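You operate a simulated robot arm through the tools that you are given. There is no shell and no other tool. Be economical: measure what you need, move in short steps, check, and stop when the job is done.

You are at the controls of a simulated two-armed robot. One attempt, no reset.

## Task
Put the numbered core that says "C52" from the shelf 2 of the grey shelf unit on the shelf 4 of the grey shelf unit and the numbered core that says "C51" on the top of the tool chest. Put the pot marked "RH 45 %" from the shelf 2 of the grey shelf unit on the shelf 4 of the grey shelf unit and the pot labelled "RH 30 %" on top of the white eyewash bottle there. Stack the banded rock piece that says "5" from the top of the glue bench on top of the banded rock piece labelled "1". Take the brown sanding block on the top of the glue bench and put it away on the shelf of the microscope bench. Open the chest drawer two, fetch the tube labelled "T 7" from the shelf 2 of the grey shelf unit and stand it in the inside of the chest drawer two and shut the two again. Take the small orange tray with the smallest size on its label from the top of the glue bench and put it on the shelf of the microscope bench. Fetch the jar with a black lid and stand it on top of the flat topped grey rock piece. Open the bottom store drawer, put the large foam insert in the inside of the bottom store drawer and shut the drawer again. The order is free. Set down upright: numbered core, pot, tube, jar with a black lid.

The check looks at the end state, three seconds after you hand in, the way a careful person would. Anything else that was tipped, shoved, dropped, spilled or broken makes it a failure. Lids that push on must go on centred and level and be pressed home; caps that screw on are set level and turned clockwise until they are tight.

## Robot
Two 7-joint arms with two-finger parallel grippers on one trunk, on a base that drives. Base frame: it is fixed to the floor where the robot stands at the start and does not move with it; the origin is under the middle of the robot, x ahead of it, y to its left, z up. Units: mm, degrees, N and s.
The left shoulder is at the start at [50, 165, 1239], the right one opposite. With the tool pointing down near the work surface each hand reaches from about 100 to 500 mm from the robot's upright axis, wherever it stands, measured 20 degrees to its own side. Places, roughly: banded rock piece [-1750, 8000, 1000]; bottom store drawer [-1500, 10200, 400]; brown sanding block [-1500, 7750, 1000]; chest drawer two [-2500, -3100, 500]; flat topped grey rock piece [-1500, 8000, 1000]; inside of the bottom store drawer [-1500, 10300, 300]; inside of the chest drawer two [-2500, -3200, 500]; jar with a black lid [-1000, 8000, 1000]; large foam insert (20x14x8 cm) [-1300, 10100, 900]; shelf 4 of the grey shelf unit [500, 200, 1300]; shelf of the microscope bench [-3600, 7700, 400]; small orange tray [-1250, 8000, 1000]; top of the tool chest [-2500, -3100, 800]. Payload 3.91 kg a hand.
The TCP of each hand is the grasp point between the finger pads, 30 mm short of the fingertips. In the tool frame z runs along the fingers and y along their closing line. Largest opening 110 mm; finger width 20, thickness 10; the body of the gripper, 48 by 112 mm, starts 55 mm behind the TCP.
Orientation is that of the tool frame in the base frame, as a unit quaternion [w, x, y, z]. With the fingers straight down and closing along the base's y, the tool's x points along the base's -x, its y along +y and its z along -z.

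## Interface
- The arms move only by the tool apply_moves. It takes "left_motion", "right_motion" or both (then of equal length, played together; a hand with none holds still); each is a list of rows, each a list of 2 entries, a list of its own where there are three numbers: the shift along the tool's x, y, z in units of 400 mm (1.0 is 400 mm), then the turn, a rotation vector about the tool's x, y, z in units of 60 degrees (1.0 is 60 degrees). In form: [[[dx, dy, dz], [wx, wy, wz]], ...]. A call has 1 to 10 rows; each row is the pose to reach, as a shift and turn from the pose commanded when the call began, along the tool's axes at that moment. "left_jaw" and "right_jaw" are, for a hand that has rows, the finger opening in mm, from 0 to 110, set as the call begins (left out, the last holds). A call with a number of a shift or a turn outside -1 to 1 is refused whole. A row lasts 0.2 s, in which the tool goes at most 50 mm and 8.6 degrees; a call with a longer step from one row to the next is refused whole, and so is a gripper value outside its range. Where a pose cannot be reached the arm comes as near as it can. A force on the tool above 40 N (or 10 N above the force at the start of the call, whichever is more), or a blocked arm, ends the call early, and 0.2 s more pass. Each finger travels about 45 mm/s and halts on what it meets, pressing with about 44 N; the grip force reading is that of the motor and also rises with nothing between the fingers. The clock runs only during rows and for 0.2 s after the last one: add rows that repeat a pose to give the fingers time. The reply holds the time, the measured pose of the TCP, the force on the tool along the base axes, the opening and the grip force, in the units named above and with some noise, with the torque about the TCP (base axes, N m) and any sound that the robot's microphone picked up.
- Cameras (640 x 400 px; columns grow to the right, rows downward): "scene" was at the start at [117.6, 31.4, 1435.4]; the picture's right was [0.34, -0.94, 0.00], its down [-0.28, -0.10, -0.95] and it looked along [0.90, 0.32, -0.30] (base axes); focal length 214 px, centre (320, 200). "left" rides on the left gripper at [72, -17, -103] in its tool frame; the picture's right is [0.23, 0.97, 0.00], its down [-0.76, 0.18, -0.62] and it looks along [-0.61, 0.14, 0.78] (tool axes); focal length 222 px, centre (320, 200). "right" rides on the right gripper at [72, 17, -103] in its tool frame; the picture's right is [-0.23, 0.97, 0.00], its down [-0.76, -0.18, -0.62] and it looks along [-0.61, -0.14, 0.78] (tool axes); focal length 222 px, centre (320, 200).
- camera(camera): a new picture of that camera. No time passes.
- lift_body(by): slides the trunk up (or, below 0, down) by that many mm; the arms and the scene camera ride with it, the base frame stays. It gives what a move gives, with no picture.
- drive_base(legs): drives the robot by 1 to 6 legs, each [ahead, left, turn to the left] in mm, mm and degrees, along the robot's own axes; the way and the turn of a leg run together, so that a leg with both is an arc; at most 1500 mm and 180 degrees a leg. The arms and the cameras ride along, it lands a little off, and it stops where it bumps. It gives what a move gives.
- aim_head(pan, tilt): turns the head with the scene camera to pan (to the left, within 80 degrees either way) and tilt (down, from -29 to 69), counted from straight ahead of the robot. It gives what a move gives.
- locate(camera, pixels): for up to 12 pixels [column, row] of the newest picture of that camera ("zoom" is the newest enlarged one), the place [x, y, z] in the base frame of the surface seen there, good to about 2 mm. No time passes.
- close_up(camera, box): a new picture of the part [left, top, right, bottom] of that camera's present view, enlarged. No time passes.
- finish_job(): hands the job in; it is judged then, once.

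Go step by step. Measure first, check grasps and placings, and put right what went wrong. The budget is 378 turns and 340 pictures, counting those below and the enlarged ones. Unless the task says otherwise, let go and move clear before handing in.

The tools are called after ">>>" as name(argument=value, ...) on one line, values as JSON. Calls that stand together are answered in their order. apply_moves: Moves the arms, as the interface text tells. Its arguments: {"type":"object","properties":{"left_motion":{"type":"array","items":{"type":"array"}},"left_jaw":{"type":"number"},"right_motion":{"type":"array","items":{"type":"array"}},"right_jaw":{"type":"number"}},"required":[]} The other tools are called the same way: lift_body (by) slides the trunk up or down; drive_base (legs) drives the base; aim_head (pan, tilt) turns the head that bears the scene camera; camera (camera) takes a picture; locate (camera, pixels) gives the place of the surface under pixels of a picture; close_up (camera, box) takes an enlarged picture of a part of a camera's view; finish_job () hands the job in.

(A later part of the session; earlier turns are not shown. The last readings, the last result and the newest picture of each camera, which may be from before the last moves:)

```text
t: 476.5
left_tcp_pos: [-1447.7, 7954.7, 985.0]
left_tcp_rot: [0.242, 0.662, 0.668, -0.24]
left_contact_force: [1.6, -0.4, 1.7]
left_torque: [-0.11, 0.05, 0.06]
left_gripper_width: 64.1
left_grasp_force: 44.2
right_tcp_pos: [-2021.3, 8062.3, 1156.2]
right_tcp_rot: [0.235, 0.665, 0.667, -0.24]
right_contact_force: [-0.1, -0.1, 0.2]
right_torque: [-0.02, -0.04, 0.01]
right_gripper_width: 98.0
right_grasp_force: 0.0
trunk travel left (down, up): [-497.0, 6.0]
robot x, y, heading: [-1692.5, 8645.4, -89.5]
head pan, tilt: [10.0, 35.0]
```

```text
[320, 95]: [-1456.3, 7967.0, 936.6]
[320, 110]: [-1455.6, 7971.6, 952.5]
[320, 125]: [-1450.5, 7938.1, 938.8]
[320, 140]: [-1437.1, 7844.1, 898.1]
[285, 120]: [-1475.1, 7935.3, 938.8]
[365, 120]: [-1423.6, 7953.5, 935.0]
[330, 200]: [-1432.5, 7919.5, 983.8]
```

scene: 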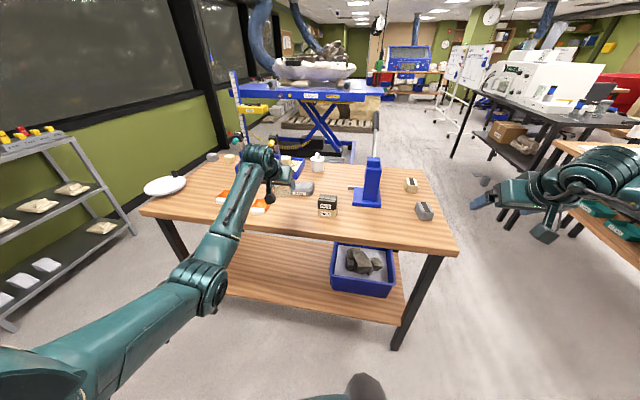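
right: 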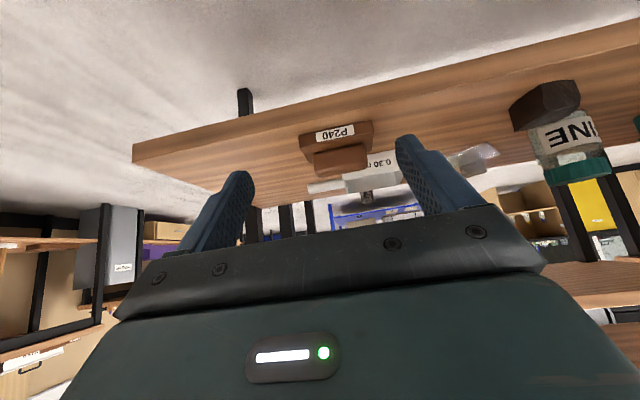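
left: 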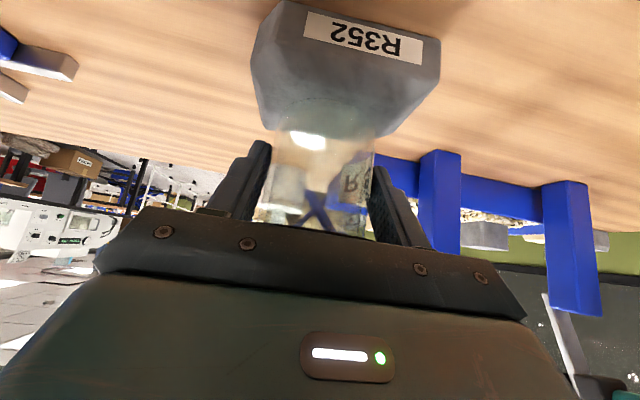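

>>> apply_moves(left_motion=[[[0, 0, 0], [0, 0, 0]], [[0, 0, 0], [0, 0, 0]], [[0, 0, 0], [0, 0, 0]], [[0, 0, 0], [0, 0, 0]]], left_jaw=95)

>>> camera(camera="left")

```text
t: 477.5
left_tcp_pos: [-1446.8, 7955.4, 985.5]
left_tcp_rot: [0.243, 0.661, 0.669, -0.239]
left_contact_force: [0.7, -0.2, 0.1]
left_torque: [-0.04, -0.04, 0.01]
left_gripper_width: 94.9
left_grasp_force: 0.0
right_tcp_pos: [-2021.3, 8061.4, 1155.1]
right_tcp_rot: [0.235, 0.665, 0.667, -0.24]
right_contact_force: [0.0, -0.2, -0.7]
right_torque: [-0.01, 0.0, -0.01]
right_gripper_width: 97.9
right_grasp_force: 0.0
trunk travel left (down, up): [-497.0, 6.0]
robot x, y, heading: [-1691.2, 8643.1, -89.5]
head pan, tilt: [10.0, 35.0]
```

```text
137 pictures are left
```

left: 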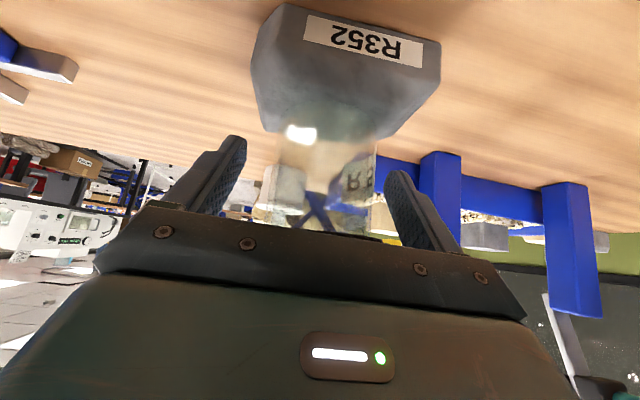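

>>> apply_moves(left_motion=[[[0, 0, -0.06], [0, 0, 0]], [[0, 0, -0.15], [0, 0, 0]], [[0, 0, -0.25], [0, 0, 0]], [[0, 0, -0.33], [0, 0, 0]]])

>>> camera(camera="left")

>>> close_up(camera="scene", box=[220, 150, 380, 260])

```text
t: 478.5
left_tcp_pos: [-1447.3, 8041.2, 1087.0]
left_tcp_rot: [0.242, 0.661, 0.668, -0.24]
left_contact_force: [-0.3, -0.5, -0.1]
left_torque: [0.02, -0.01, -0.01]
left_gripper_width: 94.9
left_grasp_force: 0.2
right_tcp_pos: [-2021.4, 8063.0, 1155.6]
right_tcp_rot: [0.235, 0.666, 0.666, -0.24]
right_contact_force: [0.5, 0.5, 0.5]
right_torque: [-0.01, 0.0, 0.01]
right_gripper_width: 98.1
right_grasp_force: 0.0
trunk travel left (down, up): [-497.0, 6.0]
robot x, y, heading: [-1694.4, 8639.6, -89.5]
head pan, tilt: [10.0, 35.0]
```

```text
136 pictures are left
```

left: 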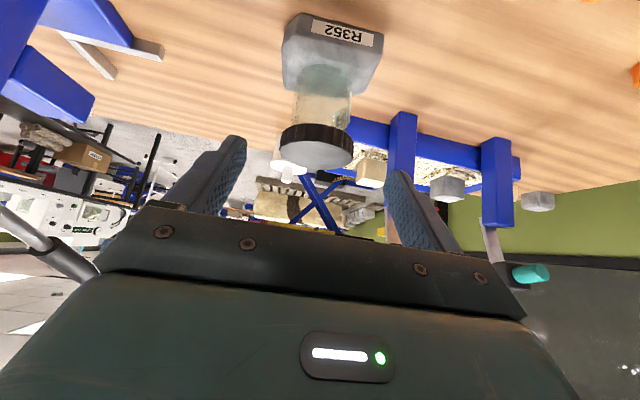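

```text
3.64 times, centred on (300, 205) of scene
```

zoom: 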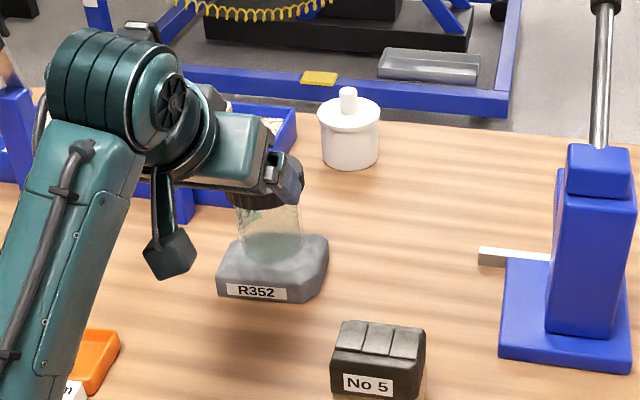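

>>> drive_base(legs=[[-130, 0, 0], [0, 141, -0.4]])

>>> camera(camera="left")

>>> close_up(camera="left", box=[220, 0, 440, 140])

```text
t: 480.7
left_tcp_pos: [-1312.9, 8171.4, 1085.8]
left_tcp_rot: [0.241, 0.663, 0.666, -0.241]
left_contact_force: [0.4, 0.8, -1.1]
left_torque: [0.0, 0.02, 0.0]
left_gripper_width: 95.0
left_grasp_force: 0.1
right_tcp_pos: [-1885.9, 8197.8, 1154.8]
right_tcp_rot: [0.234, 0.667, 0.665, -0.241]
right_contact_force: [0.3, -1.0, 0.5]
right_torque: [0.02, 0.03, -0.01]
right_gripper_width: 97.9
right_grasp_force: 0.0
trunk travel left (down, up): [-497.0, 6.0]
robot x, y, heading: [-1559.4, 8774.8, -90.0]
head pan, tilt: [10.0, 35.0]
```

```text
134 pictures are left
```

left: 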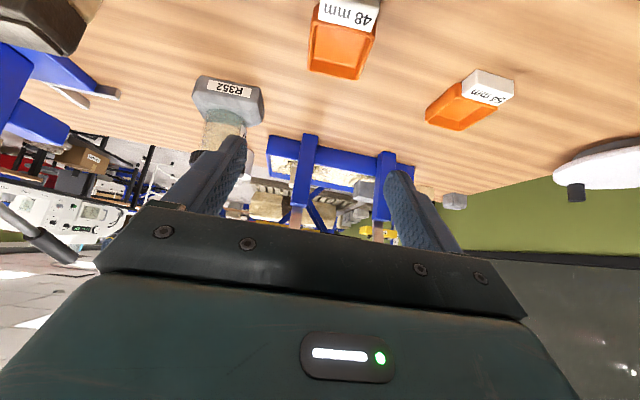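

```text
2.86 times, centred on (330, 70) of left
```

zoom: 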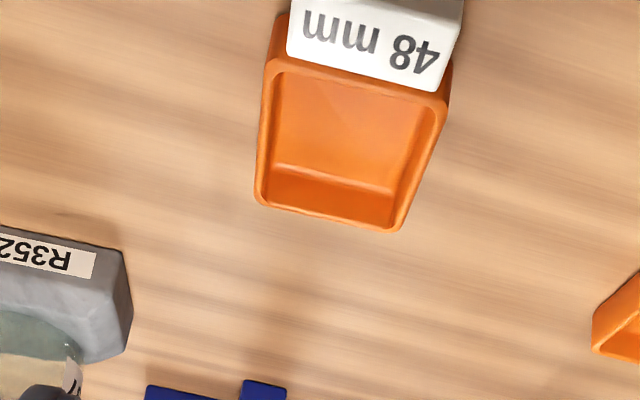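

>>> locate(camera="zoom", pixels=[[268, 60], [446, 100], [258, 195], [395, 225], [275, 130], [425, 160], [320, 60], [400, 75], [345, 130], [460, 10], [290, 10]])

```text
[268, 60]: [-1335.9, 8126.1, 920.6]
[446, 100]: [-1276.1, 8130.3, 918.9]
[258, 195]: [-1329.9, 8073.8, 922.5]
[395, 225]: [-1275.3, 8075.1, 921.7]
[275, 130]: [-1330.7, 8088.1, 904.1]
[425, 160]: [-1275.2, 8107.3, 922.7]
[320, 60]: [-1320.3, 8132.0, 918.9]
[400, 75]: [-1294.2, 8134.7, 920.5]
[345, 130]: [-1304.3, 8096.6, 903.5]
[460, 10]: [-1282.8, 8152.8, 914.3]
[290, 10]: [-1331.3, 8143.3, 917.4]
```

>>> apply_moves(left_motion=[[[0.02, 0.01, 0.09], [0, 0, 0]], [[0.05, 0.02, 0.18], [0, 0, 0]], [[0.08, 0.02, 0.27], [0, 0, 0]], [[0.115, 0.02, 0.335], [0, 0, 0]], [[0.149, 0.02, 0.379], [0, 0, 0]]], left_jaw=90)

>>> camera(camera="left")

```text
t: 481.9
left_tcp_pos: [-1306.3, 8120.6, 932.2]
left_tcp_rot: [0.241, 0.664, 0.666, -0.24]
left_contact_force: [0.5, 0.4, -0.3]
left_torque: [0.01, -0.01, 0.01]
left_gripper_width: 90.0
left_grasp_force: 0.1
right_tcp_pos: [-1885.6, 8197.3, 1156.0]
right_tcp_rot: [0.233, 0.668, 0.664, -0.24]
right_contact_force: [0.7, -0.7, 0.4]
right_torque: [-0.01, 0.01, -0.01]
right_gripper_width: 97.9
right_grasp_force: 0.1
trunk travel left (down, up): [-497.0, 6.0]
robot x, y, heading: [-1555.8, 8776.1, -90.1]
head pan, tilt: [10.0, 35.0]
```

```text
132 pictures are left
```

left: 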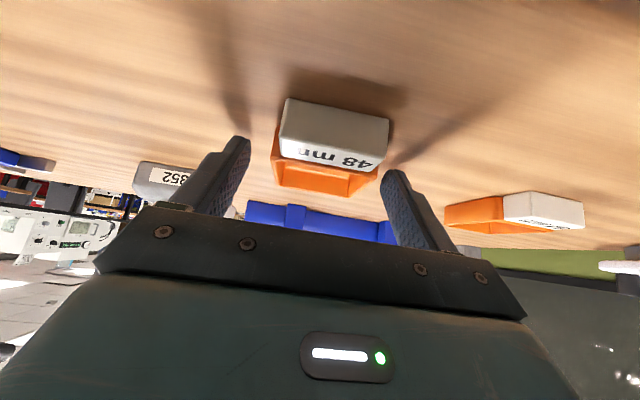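

>>> apply_moves(left_motion=[[[0, 0, 0], [0, 0, 0]], [[0, 0, 0], [0, 0, 0]], [[0, 0, 0], [0, 0, 0]], [[0, 0, 0], [0, 0, 0]], [[0, 0, 0], [0, 0, 0]]], left_jaw=40)

>>> apply_moves(left_motion=[[[-0.05, 0, -0.06], [0, 0, 0]], [[-0.1, 0, -0.12], [0, 0, 0]], [[-0.16, 0, -0.19], [0, 0, 0]]])

>>> camera(camera="left")

```text
t: 483.1
left_tcp_pos: [-1305.9, 8120.6, 932.0]
left_tcp_rot: [0.242, 0.663, 0.666, -0.24]
left_contact_force: [-0.4, -0.1, -0.8]
left_torque: [-0.01, 0.01, 0.04]
left_gripper_width: 61.0
left_grasp_force: 44.2
right_tcp_pos: [-1886.1, 8197.5, 1155.6]
right_tcp_rot: [0.233, 0.668, 0.664, -0.241]
right_contact_force: [-0.3, 0.0, 0.9]
right_torque: [-0.05, -0.01, 0.0]
right_gripper_width: 98.0
right_grasp_force: 0.1
trunk travel left (down, up): [-497.0, 6.0]
robot x, y, heading: [-1556.3, 8776.6, -89.8]
head pan, tilt: [10.0, 35.0]
```

```text
t: 483.9
left_tcp_pos: [-1306.9, 8120.6, 1031.0]
left_tcp_rot: [0.24, 0.664, 0.666, -0.241]
left_contact_force: [0.0, 0.0, -0.3]
left_torque: [0.0, 0.02, 0.0]
left_gripper_width: 61.0
left_grasp_force: 44.3
right_tcp_pos: [-1886.9, 8198.4, 1155.0]
right_tcp_rot: [0.234, 0.667, 0.664, -0.241]
right_contact_force: [0.5, 0.0, 0.1]
right_torque: [0.0, -0.01, 0.02]
right_gripper_width: 98.0
right_grasp_force: 0.0
trunk travel left (down, up): [-497.0, 6.0]
robot x, y, heading: [-1557.4, 8778.2, -90.0]
head pan, tilt: [10.0, 35.0]
```

```text
131 pictures are left
```

left: 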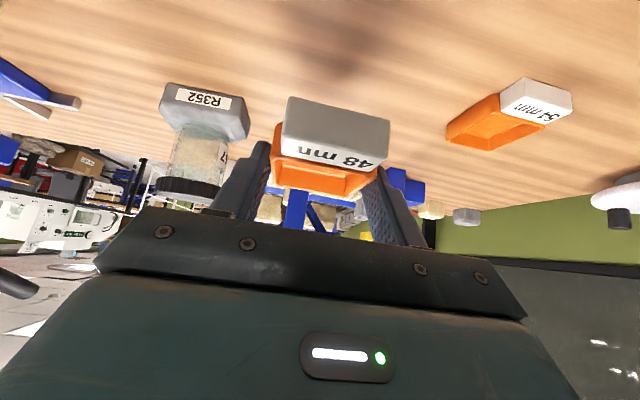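

>>> drive_base(legs=[[-200, 0, 0], [0, -860, 0], [0, 0, -90]])

>>> lift_body(by=-400)

>>> lift_body(by=-90)

>>> aim_head(pan=20, tilt=35)

>>> camera(camera="scene")

```text
t: 493.5
left_tcp_pos: [-3072.9, 8742.2, 1031.2]
left_tcp_rot: [-0.001, 0.94, -0.004, -0.341]
left_contact_force: [-0.1, 0.0, -0.6]
left_torque: [-0.01, 0.02, 0.02]
left_gripper_width: 60.9
left_grasp_force: 44.2
right_tcp_pos: [-2990.8, 9321.5, 1155.3]
right_tcp_rot: [-0.007, 0.942, -0.007, -0.335]
right_contact_force: [-0.2, 0.2, -0.7]
right_torque: [-0.02, 0.01, 0.01]
right_gripper_width: 98.0
right_grasp_force: 0.0
trunk travel left (down, up): [-497.0, 6.0]
robot x, y, heading: [-2419.0, 8981.5, 179.5]
head pan, tilt: [10.0, 35.0]
```

```text
t: 497.4
left_tcp_pos: [-3073.5, 8742.0, 630.1]
left_tcp_rot: [-0.001, 0.94, -0.003, -0.34]
left_contact_force: [-1.1, 0.2, 0.0]
left_torque: [-0.02, 0.04, -0.04]
left_gripper_width: 61.0
left_grasp_force: 43.7
right_tcp_pos: [-2990.8, 9321.0, 754.7]
right_tcp_rot: [-0.007, 0.942, -0.008, -0.336]
right_contact_force: [0.3, -0.5, -0.2]
right_torque: [-0.02, 0.03, 0.02]
right_gripper_width: 98.0
right_grasp_force: 0.1
trunk travel left (down, up): [-97.0, 406.0]
robot x, y, heading: [-2416.3, 8986.9, 179.1]
head pan, tilt: [10.0, 35.0]
```

```text
t: 498.6
left_tcp_pos: [-3074.5, 8742.1, 540.5]
left_tcp_rot: [-0.001, 0.94, -0.003, -0.341]
left_contact_force: [-0.4, -0.3, -0.4]
left_torque: [0.01, 0.01, -0.01]
left_gripper_width: 61.0
left_grasp_force: 44.1
right_tcp_pos: [-2990.4, 9320.3, 666.2]
right_tcp_rot: [-0.007, 0.942, -0.007, -0.336]
right_contact_force: [-0.2, 0.4, 0.3]
right_torque: [0.01, -0.02, -0.02]
right_gripper_width: 97.9
right_grasp_force: 0.1
trunk travel left (down, up): [-7.0, 496.0]
robot x, y, heading: [-2414.1, 8981.8, 179.3]
head pan, tilt: [10.0, 35.0]
```

```text
t: 499.3
left_tcp_pos: [-3072.7, 8742.1, 540.3]
left_tcp_rot: [-0.002, 0.94, -0.003, -0.341]
left_contact_force: [-0.6, -0.1, -0.4]
left_torque: [0.01, 0.0, 0.01]
left_gripper_width: 61.3
left_grasp_force: 44.0
right_tcp_pos: [-2991.1, 9320.1, 665.2]
right_tcp_rot: [-0.007, 0.942, -0.008, -0.336]
right_contact_force: [0.7, -0.2, -0.1]
right_torque: [0.01, 0.02, 0.0]
right_gripper_width: 98.5
right_grasp_force: 0.1
trunk travel left (down, up): [-7.0, 496.0]
robot x, y, heading: [-2416.4, 8983.2, 179.5]
head pan, tilt: [20.0, 35.0]
```

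```text
130 pictures are left
```

scene: 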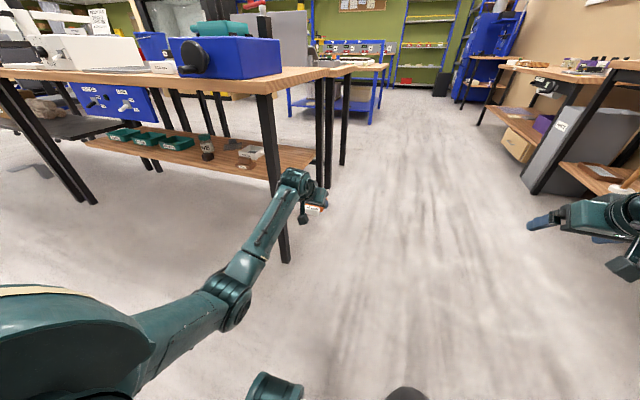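

>>> drive_base(legs=[[0, 372, 0.4], [230, 0, 0]])

>>> camera(camera="scene")

>>> camera(camera="left")

```text
t: 503.0
left_tcp_pos: [-3307.8, 8368.0, 540.9]
left_tcp_rot: [0.0, 0.94, 0.0, -0.341]
left_contact_force: [0.0, 0.1, -1.0]
left_torque: [-0.01, 0.03, 0.01]
left_gripper_width: 60.9
left_grasp_force: 43.7
right_tcp_pos: [-3228.8, 8947.2, 664.1]
right_tcp_rot: [-0.005, 0.942, -0.004, -0.335]
right_contact_force: [0.0, 0.1, -0.1]
right_torque: [-0.02, -0.02, 0.03]
right_gripper_width: 97.9
right_grasp_force: 0.1
trunk travel left (down, up): [-7.0, 496.0]
robot x, y, heading: [-2652.9, 8612.7, 180.0]
head pan, tilt: [20.0, 35.0]
```

```text
129 pictures are left
```

scene: 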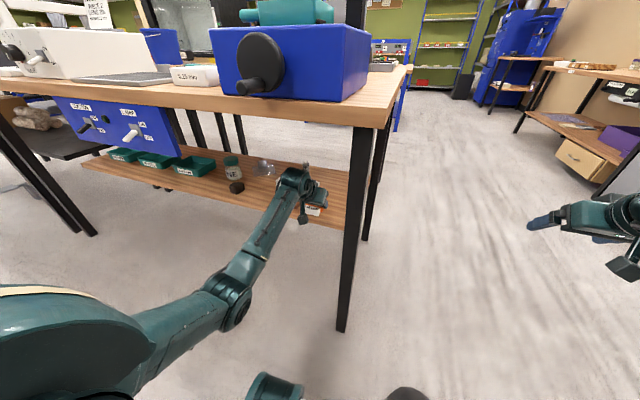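

```text
128 pictures are left
```

left: 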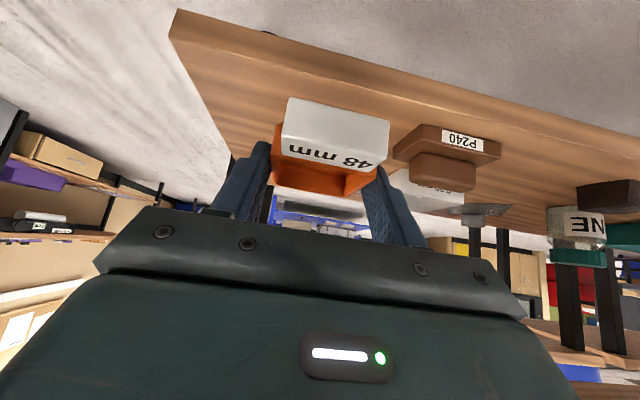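

>>> locate(camera="left", pixels=[[180, 40], [195, 80], [230, 60], [260, 90], [420, 140], [500, 155], [400, 160], [420, 200]])

```text
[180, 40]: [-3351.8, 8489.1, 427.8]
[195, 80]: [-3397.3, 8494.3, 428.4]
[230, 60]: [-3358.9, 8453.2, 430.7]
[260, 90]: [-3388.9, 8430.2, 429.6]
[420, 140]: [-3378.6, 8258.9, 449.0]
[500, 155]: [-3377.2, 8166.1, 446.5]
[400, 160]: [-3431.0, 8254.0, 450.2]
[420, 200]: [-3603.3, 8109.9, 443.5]
```

>>> apply_moves(left_motion=[[[-0.05, 0, 0.08], [0, 0, 0]], [[-0.1, 0, 0.16], [0, 0, 0]], [[-0.14, 0, 0.23], [0, 0, 0]], [[-0.105, 0, 0.272], [0, 0, 0]], [[-0.075, 0, 0.308], [0, 0, 0]]])

>>> camera(camera="left")

```text
t: 504.2
left_tcp_pos: [-3408.8, 8366.9, 462.3]
left_tcp_rot: [0.001, 0.94, 0.001, -0.341]
left_contact_force: [-0.6, -1.0, -0.3]
left_torque: [0.03, 0.02, 0.01]
left_gripper_width: 61.1
left_grasp_force: 43.6
right_tcp_pos: [-3229.3, 8946.9, 666.3]
right_tcp_rot: [-0.006, 0.942, -0.004, -0.335]
right_contact_force: [0.3, 0.2, -0.4]
right_torque: [-0.01, -0.01, 0.04]
right_gripper_width: 98.2
right_grasp_force: 0.0
trunk travel left (down, up): [-7.0, 496.0]
robot x, y, heading: [-2651.0, 8609.7, 179.9]
head pan, tilt: [20.0, 35.0]
```

```text
127 pictures are left
```

left: 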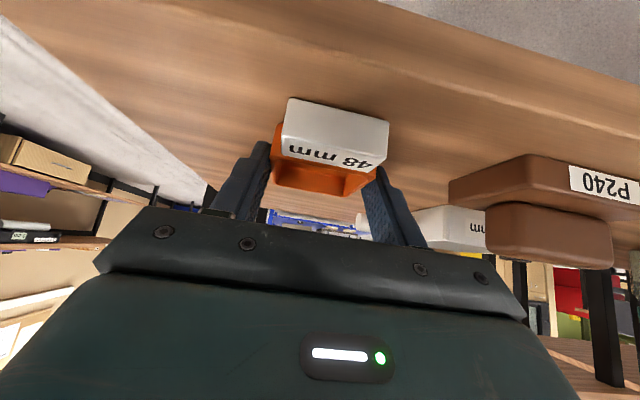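

Nearly on the shelf; I lower 1–2 mm, release and withdraw.

>>> apply_moves(left_motion=[[[0.002, 0, 0.0025], [0, 0, 0]], [[0.002, 0, 0.0025], [0, 0, 0]]])

>>> apply_moves(left_motion=[[[0, 0, 0], [0, 0, 0]], [[0, 0, 0], [0, 0, 0]], [[0, 0, 0], [0, 0, 0]], [[0, 0, 0], [0, 0, 0]]], left_jaw=82)

>>> apply_moves(left_motion=[[[-0.03, 0, -0.06], [0, 0, 0]], [[-0.06, 0, -0.14], [0, 0, 0]], [[-0.02, 0, -0.21], [0, 0, 0]], [[0.03, 0, -0.29], [0, 0, 0]]])

>>> drive_base(legs=[[-230, 0, 0]])

>>> camera(camera="left")

>>> camera(camera="scene")

```text
t: 504.8
left_tcp_pos: [-3409.2, 8365.8, 461.9]
left_tcp_rot: [0.0, 0.94, 0.0, -0.34]
left_contact_force: [-0.8, 0.8, 0.3]
left_torque: [0.06, -0.01, -0.01]
left_gripper_width: 61.1
left_grasp_force: 44.1
right_tcp_pos: [-3229.5, 8947.4, 665.9]
right_tcp_rot: [-0.006, 0.942, -0.004, -0.335]
right_contact_force: [-0.3, 0.4, -0.3]
right_torque: [-0.03, 0.04, 0.0]
right_gripper_width: 97.8
right_grasp_force: 0.0
trunk travel left (down, up): [-7.0, 496.0]
robot x, y, heading: [-2649.1, 8615.2, 179.9]
head pan, tilt: [20.0, 35.0]
```

```text
t: 505.8
left_tcp_pos: [-3409.1, 8367.2, 462.8]
left_tcp_rot: [0.0, 0.94, 0.001, -0.341]
left_contact_force: [0.8, 0.0, -0.6]
left_torque: [0.01, 0.02, -0.03]
left_gripper_width: 82.0
left_grasp_force: 0.1
right_tcp_pos: [-3228.5, 8946.7, 665.4]
right_tcp_rot: [-0.006, 0.942, -0.004, -0.336]
right_contact_force: [0.4, -0.4, -0.1]
right_torque: [0.0, 0.0, -0.03]
right_gripper_width: 98.2
right_grasp_force: 0.1
trunk travel left (down, up): [-7.0, 496.0]
robot x, y, heading: [-2653.7, 8612.2, 180.2]
head pan, tilt: [20.0, 35.0]
```

```text
t: 506.8
left_tcp_pos: [-3326.8, 8366.1, 545.4]
left_tcp_rot: [0.001, 0.941, 0.0, -0.339]
left_contact_force: [0.1, 0.1, -1.0]
left_torque: [0.01, 0.0, 0.02]
left_gripper_width: 82.0
left_grasp_force: 0.1
right_tcp_pos: [-3229.3, 8946.7, 665.1]
right_tcp_rot: [-0.006, 0.942, -0.004, -0.335]
right_contact_force: [-0.2, 0.0, -0.1]
right_torque: [-0.01, 0.04, 0.0]
right_gripper_width: 98.1
right_grasp_force: 0.1
trunk travel left (down, up): [-7.0, 496.0]
robot x, y, heading: [-2655.9, 8614.6, 179.6]
head pan, tilt: [20.0, 35.0]
```

```text
t: 508.6
left_tcp_pos: [-3100.3, 8368.1, 544.6]
left_tcp_rot: [0.0, 0.94, -0.001, -0.341]
left_contact_force: [-0.6, 0.3, -1.0]
left_torque: [0.01, 0.0, 0.03]
left_gripper_width: 82.0
left_grasp_force: 0.1
right_tcp_pos: [-2999.4, 8948.2, 665.7]
right_tcp_rot: [-0.007, 0.942, -0.006, -0.336]
right_contact_force: [-0.8, 0.2, 0.5]
right_torque: [0.02, -0.01, 0.02]
right_gripper_width: 98.2
right_grasp_force: 0.1
trunk travel left (down, up): [-7.0, 496.0]
robot x, y, heading: [-2424.8, 8612.7, 179.9]
head pan, tilt: [20.0, 35.0]
```

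```text
126 pictures are left
```

left: 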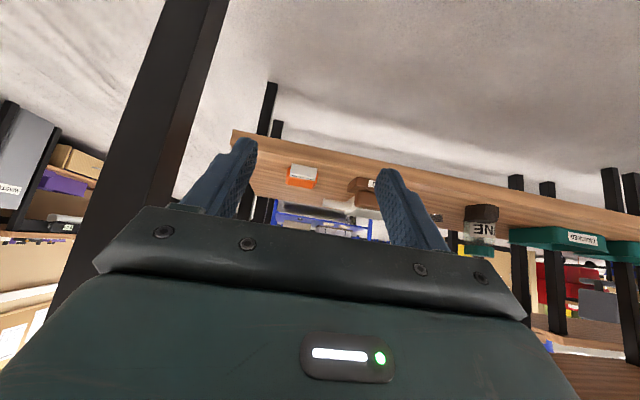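

```text
125 pictures are left
```

scene: 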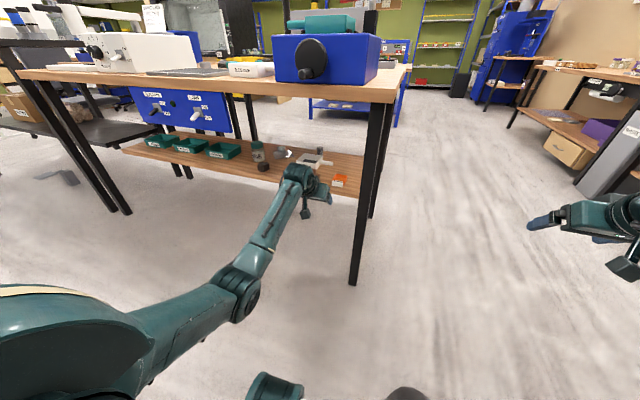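

>>> drive_base(legs=[[0, -450, 0], [0, 0, -90], [0, -850, 0]])

>>> lift_body(by=200)

>>> aim_head(pan=0, tilt=25)

>>> camera(camera="scene")

```text
t: 519.2
left_tcp_pos: [-1806.3, 9719.2, 544.9]
left_tcp_rot: [0.242, -0.661, 0.669, 0.239]
left_contact_force: [-0.4, 0.6, 0.4]
left_torque: [0.01, 0.05, -0.01]
left_gripper_width: 81.9
left_grasp_force: 0.1
right_tcp_pos: [-1226.5, 9612.6, 664.7]
right_tcp_rot: [0.243, -0.659, 0.673, 0.232]
right_contact_force: [0.6, 0.3, -0.2]
right_torque: [-0.02, -0.01, 0.04]
right_gripper_width: 97.8
right_grasp_force: 0.0
trunk travel left (down, up): [-7.0, 496.0]
robot x, y, heading: [-1565.9, 9039.3, 89.3]
head pan, tilt: [20.0, 35.0]
```

```text
t: 521.4
left_tcp_pos: [-1806.0, 9717.6, 745.3]
left_tcp_rot: [0.242, -0.661, 0.669, 0.24]
left_contact_force: [0.5, 0.1, -0.2]
left_torque: [-0.02, 0.0, 0.01]
left_gripper_width: 81.9
left_grasp_force: 0.1
right_tcp_pos: [-1226.7, 9614.4, 865.5]
right_tcp_rot: [0.243, -0.659, 0.673, 0.232]
right_contact_force: [-0.4, -0.4, 0.2]
right_torque: [-0.01, 0.02, 0.02]
right_gripper_width: 97.7
right_grasp_force: 0.0
trunk travel left (down, up): [-207.0, 296.0]
robot x, y, heading: [-1565.2, 9042.2, 88.9]
head pan, tilt: [20.0, 35.0]
```

```text
t: 522.2
left_tcp_pos: [-1806.1, 9718.6, 745.4]
left_tcp_rot: [0.241, -0.661, 0.669, 0.239]
left_contact_force: [0.9, 0.3, -0.4]
left_torque: [0.02, 0.0, 0.02]
left_gripper_width: 81.9
left_grasp_force: 0.1
right_tcp_pos: [-1227.2, 9613.7, 864.7]
right_tcp_rot: [0.242, -0.659, 0.673, 0.232]
right_contact_force: [0.1, 0.2, 0.3]
right_torque: [0.01, 0.01, 0.0]
right_gripper_width: 98.2
right_grasp_force: 0.0
trunk travel left (down, up): [-207.0, 296.0]
robot x, y, heading: [-1568.3, 9041.4, 89.1]
head pan, tilt: [0.0, 25.0]
```

```text
124 pictures are left
```

scene: 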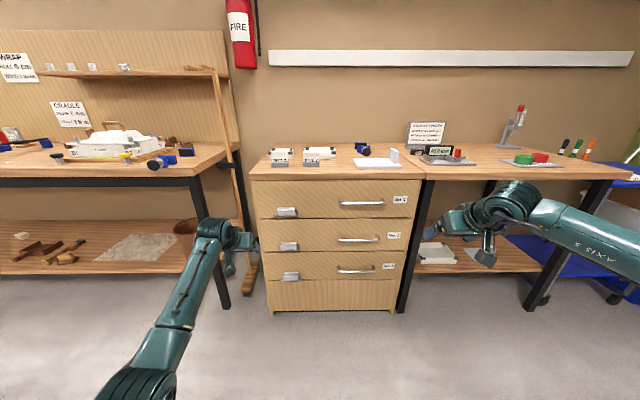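

>>> close_up(camera="scene", box=[240, 110, 480, 210])

>>> close_up(camera="scene", box=[240, 180, 430, 320])

```text
2.67 times, centred on (360, 160) of scene
```

zoom: 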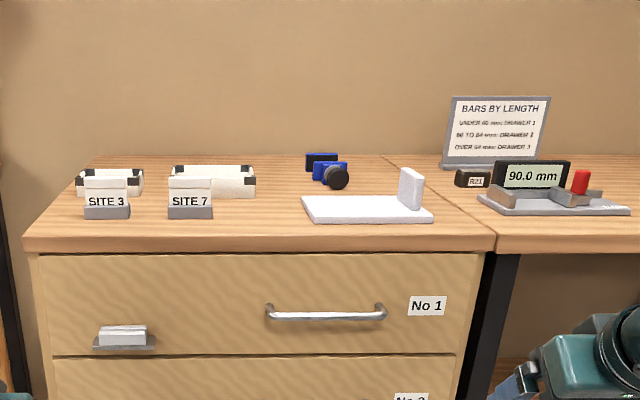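

```text
2.86 times, centred on (335, 250) of scene
```

zoom: 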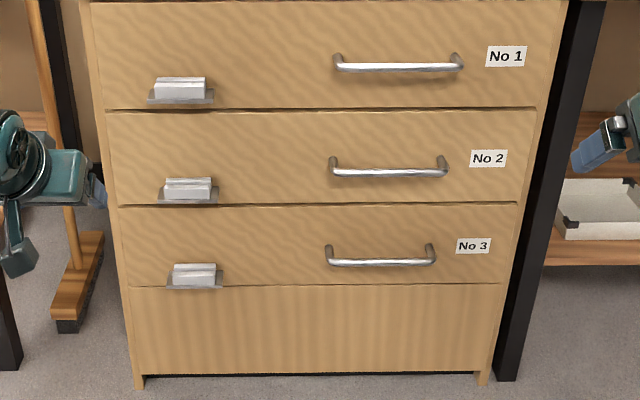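

>>> close_up(camera="scene", box=[330, 135, 430, 180])

>>> locate(camera="zoom", pixels=[[140, 150], [150, 180], [430, 180], [320, 165], [180, 160], [420, 120], [395, 90], [435, 110], [375, 145], [250, 155]])

>>> locate(camera="scene", pixels=[[356, 270], [340, 270], [372, 270], [335, 285], [300, 255], [335, 300], [265, 285], [397, 280], [290, 277], [335, 258]])

```text
6.40 times, centred on (380, 158) of scene
```

zoom: 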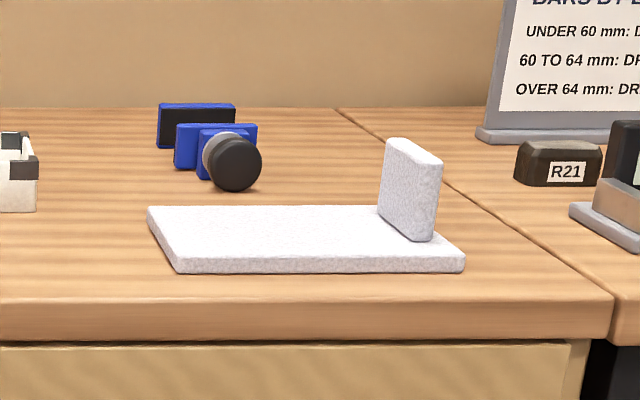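

```text
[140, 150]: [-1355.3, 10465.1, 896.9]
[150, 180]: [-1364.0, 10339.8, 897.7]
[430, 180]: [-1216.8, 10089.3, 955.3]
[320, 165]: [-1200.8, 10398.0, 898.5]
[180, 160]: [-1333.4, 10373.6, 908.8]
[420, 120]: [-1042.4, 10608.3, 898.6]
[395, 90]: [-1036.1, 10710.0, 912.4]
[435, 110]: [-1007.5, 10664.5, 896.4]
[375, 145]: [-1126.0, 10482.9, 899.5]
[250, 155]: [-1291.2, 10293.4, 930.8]
```

```text
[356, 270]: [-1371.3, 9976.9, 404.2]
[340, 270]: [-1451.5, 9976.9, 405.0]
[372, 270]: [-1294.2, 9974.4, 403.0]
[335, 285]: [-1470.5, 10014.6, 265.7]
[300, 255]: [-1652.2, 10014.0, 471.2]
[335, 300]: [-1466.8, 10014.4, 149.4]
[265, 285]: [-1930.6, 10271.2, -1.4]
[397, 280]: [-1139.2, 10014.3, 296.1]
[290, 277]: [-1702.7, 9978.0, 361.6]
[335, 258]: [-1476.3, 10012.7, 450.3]
```

>>> locate(camera="zoom", pixels=[[180, 262], [460, 265], [152, 212], [200, 240], [300, 240], [390, 145], [435, 165], [410, 150], [405, 220], [430, 230], [380, 200], [320, 268]])

```text
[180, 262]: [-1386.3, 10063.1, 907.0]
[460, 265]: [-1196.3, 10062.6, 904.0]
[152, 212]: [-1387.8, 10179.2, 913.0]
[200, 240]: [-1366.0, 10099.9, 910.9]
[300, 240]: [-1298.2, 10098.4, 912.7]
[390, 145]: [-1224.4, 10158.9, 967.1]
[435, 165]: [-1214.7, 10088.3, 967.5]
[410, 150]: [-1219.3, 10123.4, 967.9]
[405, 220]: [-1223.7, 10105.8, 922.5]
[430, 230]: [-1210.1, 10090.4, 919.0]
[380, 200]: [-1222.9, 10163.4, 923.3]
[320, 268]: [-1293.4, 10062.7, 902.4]
```

Foam insert lies on the chest top (tab at x≈−1216, y 10088–10165, top z 968). I raise up, move the left hand out of the way and bring the right hand to the tab.

>>> lift_body(by=200)

>>> apply_moves(left_motion=[[[-0.03, -0.06, -0.08], [0, 0, 0]], [[-0.06, -0.12, -0.16], [0, 0, 0]], [[-0.08, -0.18, -0.24], [0, 0, 0]], [[-0.1, -0.24, -0.32], [0, 0, 0]], [[-0.14, -0.3, -0.38], [0, 0, 0]]])

>>> drive_base(legs=[[300, 0, 0.8]])

>>> camera(camera="scene")

>>> camera(camera="right")

```text
t: 524.4
left_tcp_pos: [-1806.6, 9718.4, 945.1]
left_tcp_rot: [0.242, -0.661, 0.669, 0.239]
left_contact_force: [0.4, 0.8, -0.2]
left_torque: [0.0, 0.02, -0.01]
left_gripper_width: 81.9
left_grasp_force: 0.1
right_tcp_pos: [-1226.8, 9613.1, 1065.7]
right_tcp_rot: [0.243, -0.659, 0.673, 0.232]
right_contact_force: [0.3, -0.2, -0.1]
right_torque: [0.0, 0.0, 0.01]
right_gripper_width: 98.1
right_grasp_force: 0.0
trunk travel left (down, up): [-407.0, 96.0]
robot x, y, heading: [-1568.9, 9040.8, 89.2]
head pan, tilt: [0.0, 25.0]
```

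```text
t: 525.6
left_tcp_pos: [-1686.8, 9664.5, 1097.7]
left_tcp_rot: [0.242, -0.661, 0.669, 0.239]
left_contact_force: [0.1, -0.5, -0.7]
left_torque: [0.0, -0.02, 0.0]
left_gripper_width: 82.0
left_grasp_force: 0.0
right_tcp_pos: [-1225.5, 9613.5, 1065.5]
right_tcp_rot: [0.243, -0.659, 0.673, 0.232]
right_contact_force: [0.2, 0.0, -0.2]
right_torque: [-0.03, -0.02, -0.02]
right_gripper_width: 98.0
right_grasp_force: 0.0
trunk travel left (down, up): [-407.0, 96.0]
robot x, y, heading: [-1562.0, 9039.9, 89.1]
head pan, tilt: [0.0, 25.0]
```

```text
t: 527.6
left_tcp_pos: [-1691.2, 9958.7, 1099.2]
left_tcp_rot: [0.24, -0.664, 0.666, 0.24]
left_contact_force: [0.2, 1.2, 0.1]
left_torque: [0.0, 0.01, 0.02]
left_gripper_width: 82.0
left_grasp_force: 0.1
right_tcp_pos: [-1229.5, 9915.2, 1065.6]
right_tcp_rot: [0.242, -0.663, 0.67, 0.233]
right_contact_force: [0.5, 1.0, 0.5]
right_torque: [0.02, 0.0, 0.02]
right_gripper_width: 97.9
right_grasp_force: 0.1
trunk travel left (down, up): [-407.0, 96.0]
robot x, y, heading: [-1564.7, 9337.6, 89.7]
head pan, tilt: [0.0, 25.0]
```

```text
120 pictures are left
```

scene: 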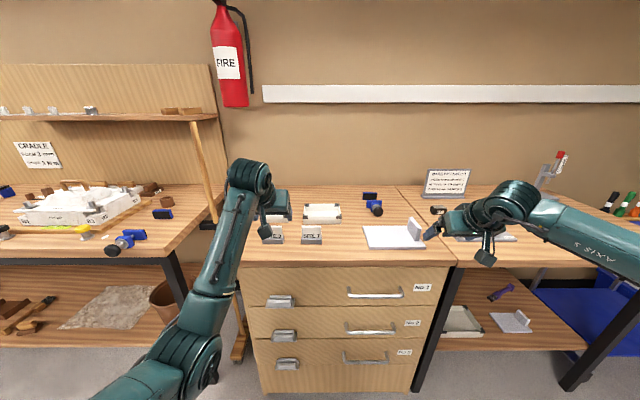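

```text
119 pictures are left
```

right: 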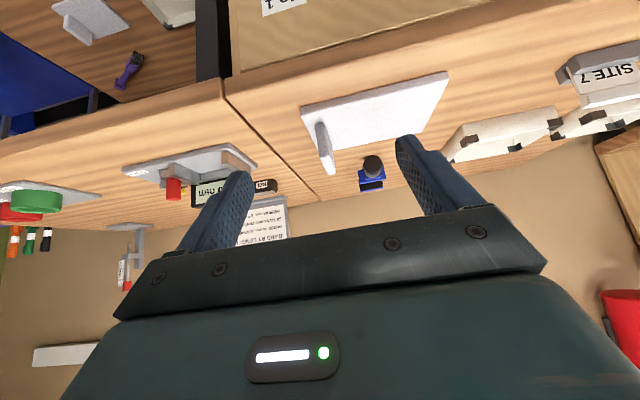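

>>> drive_base(legs=[[80, 0, 0.3]])

>>> apply_moves(right_motion=[[[-0.04, -0.015, 0.08], [0, 0, 0]], [[-0.07, -0.03, 0.15], [0, 0, 0]], [[-0.1, -0.03, 0.22], [0, 0, 0]], [[-0.1, -0.03, 0.3], [0, 0, 0]]], right_jaw=60)

>>> camera(camera="right")

```text
t: 528.7
left_tcp_pos: [-1693.1, 10038.0, 1098.0]
left_tcp_rot: [-0.24, 0.666, -0.665, -0.24]
left_contact_force: [-1.0, -0.6, -0.4]
left_torque: [-0.03, -0.03, 0.01]
left_gripper_width: 82.1
left_grasp_force: 0.1
right_tcp_pos: [-1233.1, 9994.2, 1064.4]
right_tcp_rot: [0.241, -0.663, 0.669, 0.233]
right_contact_force: [-0.2, 0.6, 0.2]
right_torque: [-0.01, 0.01, 0.0]
right_gripper_width: 98.1
right_grasp_force: 0.2
trunk travel left (down, up): [-407.0, 96.0]
robot x, y, heading: [-1565.0, 9416.4, 90.1]
head pan, tilt: [0.0, 25.0]
```

```text
t: 529.7
left_tcp_pos: [-1693.1, 10038.3, 1098.1]
left_tcp_rot: [-0.239, 0.666, -0.664, -0.24]
left_contact_force: [1.2, -0.2, 0.6]
left_torque: [-0.04, 0.0, -0.01]
left_gripper_width: 81.9
left_grasp_force: 0.1
right_tcp_pos: [-1220.0, 10104.1, 998.9]
right_tcp_rot: [0.242, -0.663, 0.669, 0.233]
right_contact_force: [0.7, -0.4, 0.1]
right_torque: [-0.02, -0.03, 0.01]
right_gripper_width: 59.9
right_grasp_force: 0.2
trunk travel left (down, up): [-407.0, 96.0]
robot x, y, heading: [-1563.7, 9420.1, 89.8]
head pan, tilt: [0.0, 25.0]
```

```text
118 pictures are left
```

right: 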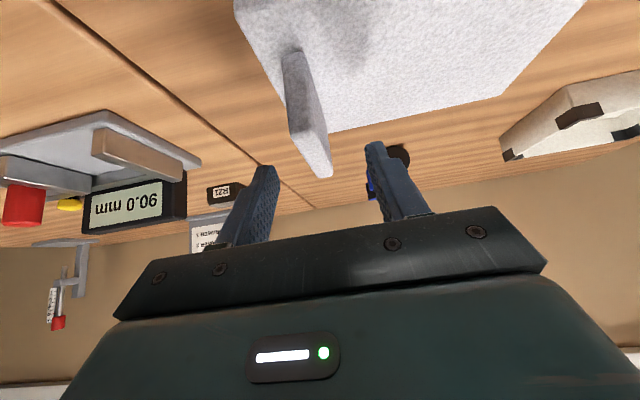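

>>> locate(camera="right", pixels=[[300, 110], [310, 150], [292, 60], [325, 170], [318, 120], [290, 130], [330, 100], [420, 60], [305, 130]])

```text
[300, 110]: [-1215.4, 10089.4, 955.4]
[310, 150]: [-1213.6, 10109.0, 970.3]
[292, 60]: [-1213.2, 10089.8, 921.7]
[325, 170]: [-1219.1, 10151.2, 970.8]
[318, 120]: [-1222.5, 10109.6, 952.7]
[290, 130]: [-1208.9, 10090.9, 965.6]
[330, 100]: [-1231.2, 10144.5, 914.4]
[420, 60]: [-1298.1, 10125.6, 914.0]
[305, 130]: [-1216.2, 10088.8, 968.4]
```

>>> apply_moves(right_motion=[[[0.02, -0.01, 0.065], [0, 0, 0]], [[0.05, -0.01, 0.13], [0, 0, 0]]])

>>> apply_moves(right_motion=[[[0, 0, 0], [0, 0, 0]], [[0, 0, 0], [0, 0, 0]], [[0, 0, 0], [0, 0, 0]], [[0, 0, 0], [0, 0, 0]], [[0, 0, 0], [0, 0, 0]], [[0, 0, 0], [0, 0, 0]]], right_jaw=2)

>>> apply_moves(right_motion=[[[-0.03, 0, -0.04], [0, 0, 0]], [[-0.07, 0, -0.085], [0, 0, 0]], [[-0.1, 0, -0.12], [0, 0, 0]]])

>>> camera(camera="right")

>>> camera(camera="scene")

```text
t: 530.3
left_tcp_pos: [-1693.8, 10036.8, 1099.4]
left_tcp_rot: [0.241, -0.665, 0.665, 0.24]
left_contact_force: [0.3, -1.1, -0.3]
left_torque: [-0.04, 0.04, 0.01]
left_gripper_width: 82.0
left_grasp_force: 0.1
right_tcp_pos: [-1214.5, 10117.9, 946.1]
right_tcp_rot: [0.241, -0.664, 0.668, 0.233]
right_contact_force: [-0.6, 0.0, 0.8]
right_torque: [-0.01, 0.0, -0.02]
right_gripper_width: 60.0
right_grasp_force: 0.1
trunk travel left (down, up): [-407.0, 96.0]
robot x, y, heading: [-1562.2, 9418.1, 90.2]
head pan, tilt: [0.0, 25.0]
```

```text
t: 531.7
left_tcp_pos: [-1691.7, 10037.5, 1098.9]
left_tcp_rot: [-0.24, 0.666, -0.664, -0.241]
left_contact_force: [0.3, 0.5, 0.0]
left_torque: [0.01, -0.01, 0.02]
left_gripper_width: 82.0
left_grasp_force: 0.1
right_tcp_pos: [-1214.4, 10119.3, 947.3]
right_tcp_rot: [0.241, -0.664, 0.668, 0.235]
right_contact_force: [-0.5, -1.0, 1.5]
right_torque: [-0.07, 0.37, 0.23]
right_gripper_width: 14.9
right_grasp_force: 43.9
trunk travel left (down, up): [-407.0, 96.0]
robot x, y, heading: [-1564.5, 9415.7, 89.9]
head pan, tilt: [0.0, 25.0]
```

```text
t: 532.5
left_tcp_pos: [-1694.5, 10036.7, 1097.0]
left_tcp_rot: [-0.241, 0.665, -0.665, -0.24]
left_contact_force: [-0.1, 1.0, 0.3]
left_torque: [0.02, -0.03, 0.0]
left_gripper_width: 82.2
left_grasp_force: 0.0
right_tcp_pos: [-1216.2, 10119.7, 1010.2]
right_tcp_rot: [0.241, -0.664, 0.668, 0.233]
right_contact_force: [0.5, -0.5, -0.2]
right_torque: [0.03, 0.03, 0.01]
right_gripper_width: 14.8
right_grasp_force: 44.3
trunk travel left (down, up): [-407.0, 96.0]
robot x, y, heading: [-1562.1, 9417.6, 89.7]
head pan, tilt: [0.0, 25.0]
```

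```text
117 pictures are left
```

right: 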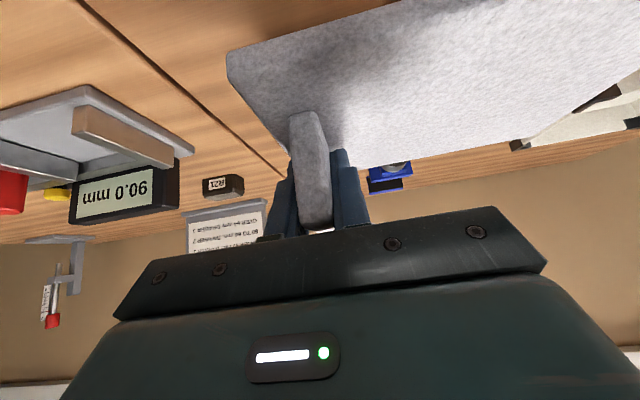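

```text
116 pictures are left
```

scene: 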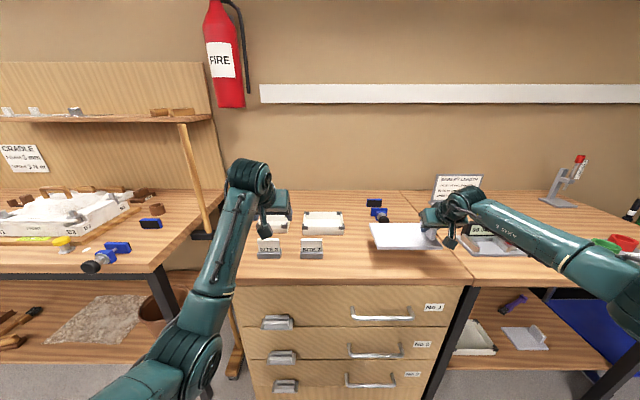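

>>> drive_base(legs=[[-400, 0, 0]])

>>> apply_moves(right_motion=[[[0.06, -0.02, -0.07], [0, 0, 0]], [[0.12, -0.04, -0.14], [0, 0, 0]], [[0.18, -0.04, -0.21], [0, 0, 0]], [[0.24, -0.04, -0.28], [0, 0, 0]], [[0.29, -0.04, -0.36], [0, 0, 0]]])

>>> drive_base(legs=[[0, -340, 0]])

>>> lift_body(by=-397)

>>> camera(camera="scene")

```text
t: 535.0
left_tcp_pos: [-1695.0, 9633.0, 1098.2]
left_tcp_rot: [-0.24, 0.667, -0.663, -0.241]
left_contact_force: [-0.2, 1.3, -0.5]
left_torque: [-0.01, 0.0, -0.03]
left_gripper_width: 81.6
left_grasp_force: 0.0
right_tcp_pos: [-1218.0, 9716.1, 1009.4]
right_tcp_rot: [0.241, -0.664, 0.668, 0.234]
right_contact_force: [0.2, 0.5, -0.1]
right_torque: [-0.03, -0.03, -0.01]
right_gripper_width: 14.8
right_grasp_force: 44.2
trunk travel left (down, up): [-407.0, 96.0]
robot x, y, heading: [-1565.0, 9013.7, 90.5]
head pan, tilt: [0.0, 25.0]
```

```text
t: 536.2
left_tcp_pos: [-1694.9, 9632.3, 1099.5]
left_tcp_rot: [-0.24, 0.667, -0.663, -0.242]
left_contact_force: [0.0, -0.1, 1.1]
left_torque: [-0.01, -0.02, -0.01]
left_gripper_width: 81.9
left_grasp_force: 0.1
right_tcp_pos: [-1203.5, 9533.8, 1048.7]
right_tcp_rot: [0.24, -0.665, 0.667, 0.234]
right_contact_force: [0.4, 0.2, 0.2]
right_torque: [0.04, 0.0, -0.05]
right_gripper_width: 15.0
right_grasp_force: 43.7
trunk travel left (down, up): [-407.0, 96.0]
robot x, y, heading: [-1562.9, 9013.8, 90.3]
head pan, tilt: [0.0, 25.0]
```

```text
t: 538.5
left_tcp_pos: [-1342.1, 9634.9, 1097.5]
left_tcp_rot: [-0.239, 0.666, -0.664, -0.241]
left_contact_force: [0.2, -0.5, -0.1]
left_torque: [-0.01, 0.04, 0.02]
left_gripper_width: 82.1
left_grasp_force: 0.0
right_tcp_pos: [-852.7, 9535.8, 1047.8]
right_tcp_rot: [0.24, -0.665, 0.668, 0.234]
right_contact_force: [0.1, 0.9, 0.2]
right_torque: [0.0, -0.02, 0.02]
right_gripper_width: 15.1
right_grasp_force: 43.8
trunk travel left (down, up): [-407.0, 96.0]
robot x, y, heading: [-1212.2, 9014.0, 89.9]
head pan, tilt: [0.0, 25.0]
```

```text
t: 542.3
left_tcp_pos: [-1344.4, 9634.1, 701.2]
left_tcp_rot: [-0.241, 0.666, -0.663, -0.241]
left_contact_force: [-0.5, 1.2, 0.3]
left_torque: [0.0, 0.04, -0.03]
left_gripper_width: 82.0
left_grasp_force: 0.1
right_tcp_pos: [-852.6, 9535.4, 651.6]
right_tcp_rot: [0.241, -0.664, 0.668, 0.233]
right_contact_force: [0.6, -0.3, 1.0]
right_torque: [0.02, 0.0, 0.02]
right_gripper_width: 15.1
right_grasp_force: 43.7
trunk travel left (down, up): [-10.0, 493.0]
robot x, y, heading: [-1214.7, 9016.6, 90.2]
head pan, tilt: [0.0, 25.0]
```

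```text
115 pictures are left
```

scene: 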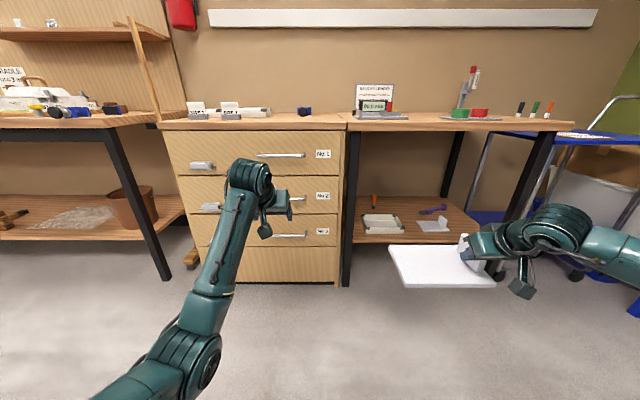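

>>> apply_moves(left_motion=[[[0, 0, 0], [0, 0, -0.14]], [[0, 0, 0], [0, 0, -0.28]], [[0, 0, 0], [0, 0, -0.42]], [[0, 0, 0], [0, 0, -0.56]], [[0, 0, 0], [0, 0, -0.7]], [[0, 0, 0], [0, 0, -0.84]], [[0, 0, 0], [0, 0, -0.98]]], left_jaw=26)

>>> apply_moves(left_motion=[[[0, 0, 0], [0, 0, -0.14]], [[0, 0, 0], [0, 0, -0.28]], [[0, 0, 0], [0, 0, -0.42]], [[0, 0, 0], [0, 0, -0.52]]])

>>> camera(camera="left")

```text
t: 543.9
left_tcp_pos: [-1343.0, 9633.1, 700.9]
left_tcp_rot: [-0.328, 0.906, -0.25, -0.092]
left_contact_force: [0.6, 0.6, 1.2]
left_torque: [0.0, -0.01, 0.03]
left_gripper_width: 25.7
left_grasp_force: 0.0
right_tcp_pos: [-852.7, 9536.4, 650.9]
right_tcp_rot: [0.24, -0.665, 0.668, 0.233]
right_contact_force: [-0.3, -1.0, 0.3]
right_torque: [0.01, -0.01, 0.03]
right_gripper_width: 15.1
right_grasp_force: 43.9
trunk travel left (down, up): [-10.0, 493.0]
robot x, y, heading: [-1214.1, 9015.9, 90.2]
head pan, tilt: [0.0, 25.0]
```

```text
t: 544.9
left_tcp_pos: [-1346.1, 9633.7, 700.3]
left_tcp_rot: [-0.341, 0.94, 0.004, -0.003]
left_contact_force: [-0.1, -0.3, 0.1]
left_torque: [0.01, 0.01, 0.02]
left_gripper_width: 25.8
left_grasp_force: 0.0
right_tcp_pos: [-853.7, 9535.9, 650.7]
right_tcp_rot: [0.241, -0.664, 0.668, 0.233]
right_contact_force: [0.4, -0.2, 1.2]
right_torque: [0.0, -0.03, 0.0]
right_gripper_width: 15.0
right_grasp_force: 43.9
trunk travel left (down, up): [-10.0, 493.0]
robot x, y, heading: [-1210.0, 9015.3, 89.9]
head pan, tilt: [0.0, 25.0]
```

```text
114 pictures are left
```

left: 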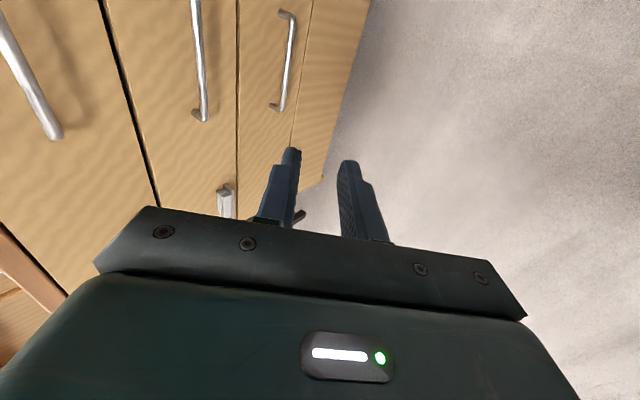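

>>> locate(camera="left", pixels=[[292, 25], [289, 60], [285, 90], [270, 60], [240, 100], [285, 75], [300, 80]])

```text
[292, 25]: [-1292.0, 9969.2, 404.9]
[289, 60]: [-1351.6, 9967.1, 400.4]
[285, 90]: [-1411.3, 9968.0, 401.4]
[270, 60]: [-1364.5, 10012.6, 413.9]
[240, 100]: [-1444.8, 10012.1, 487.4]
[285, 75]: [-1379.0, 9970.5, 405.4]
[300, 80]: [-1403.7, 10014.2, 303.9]
```

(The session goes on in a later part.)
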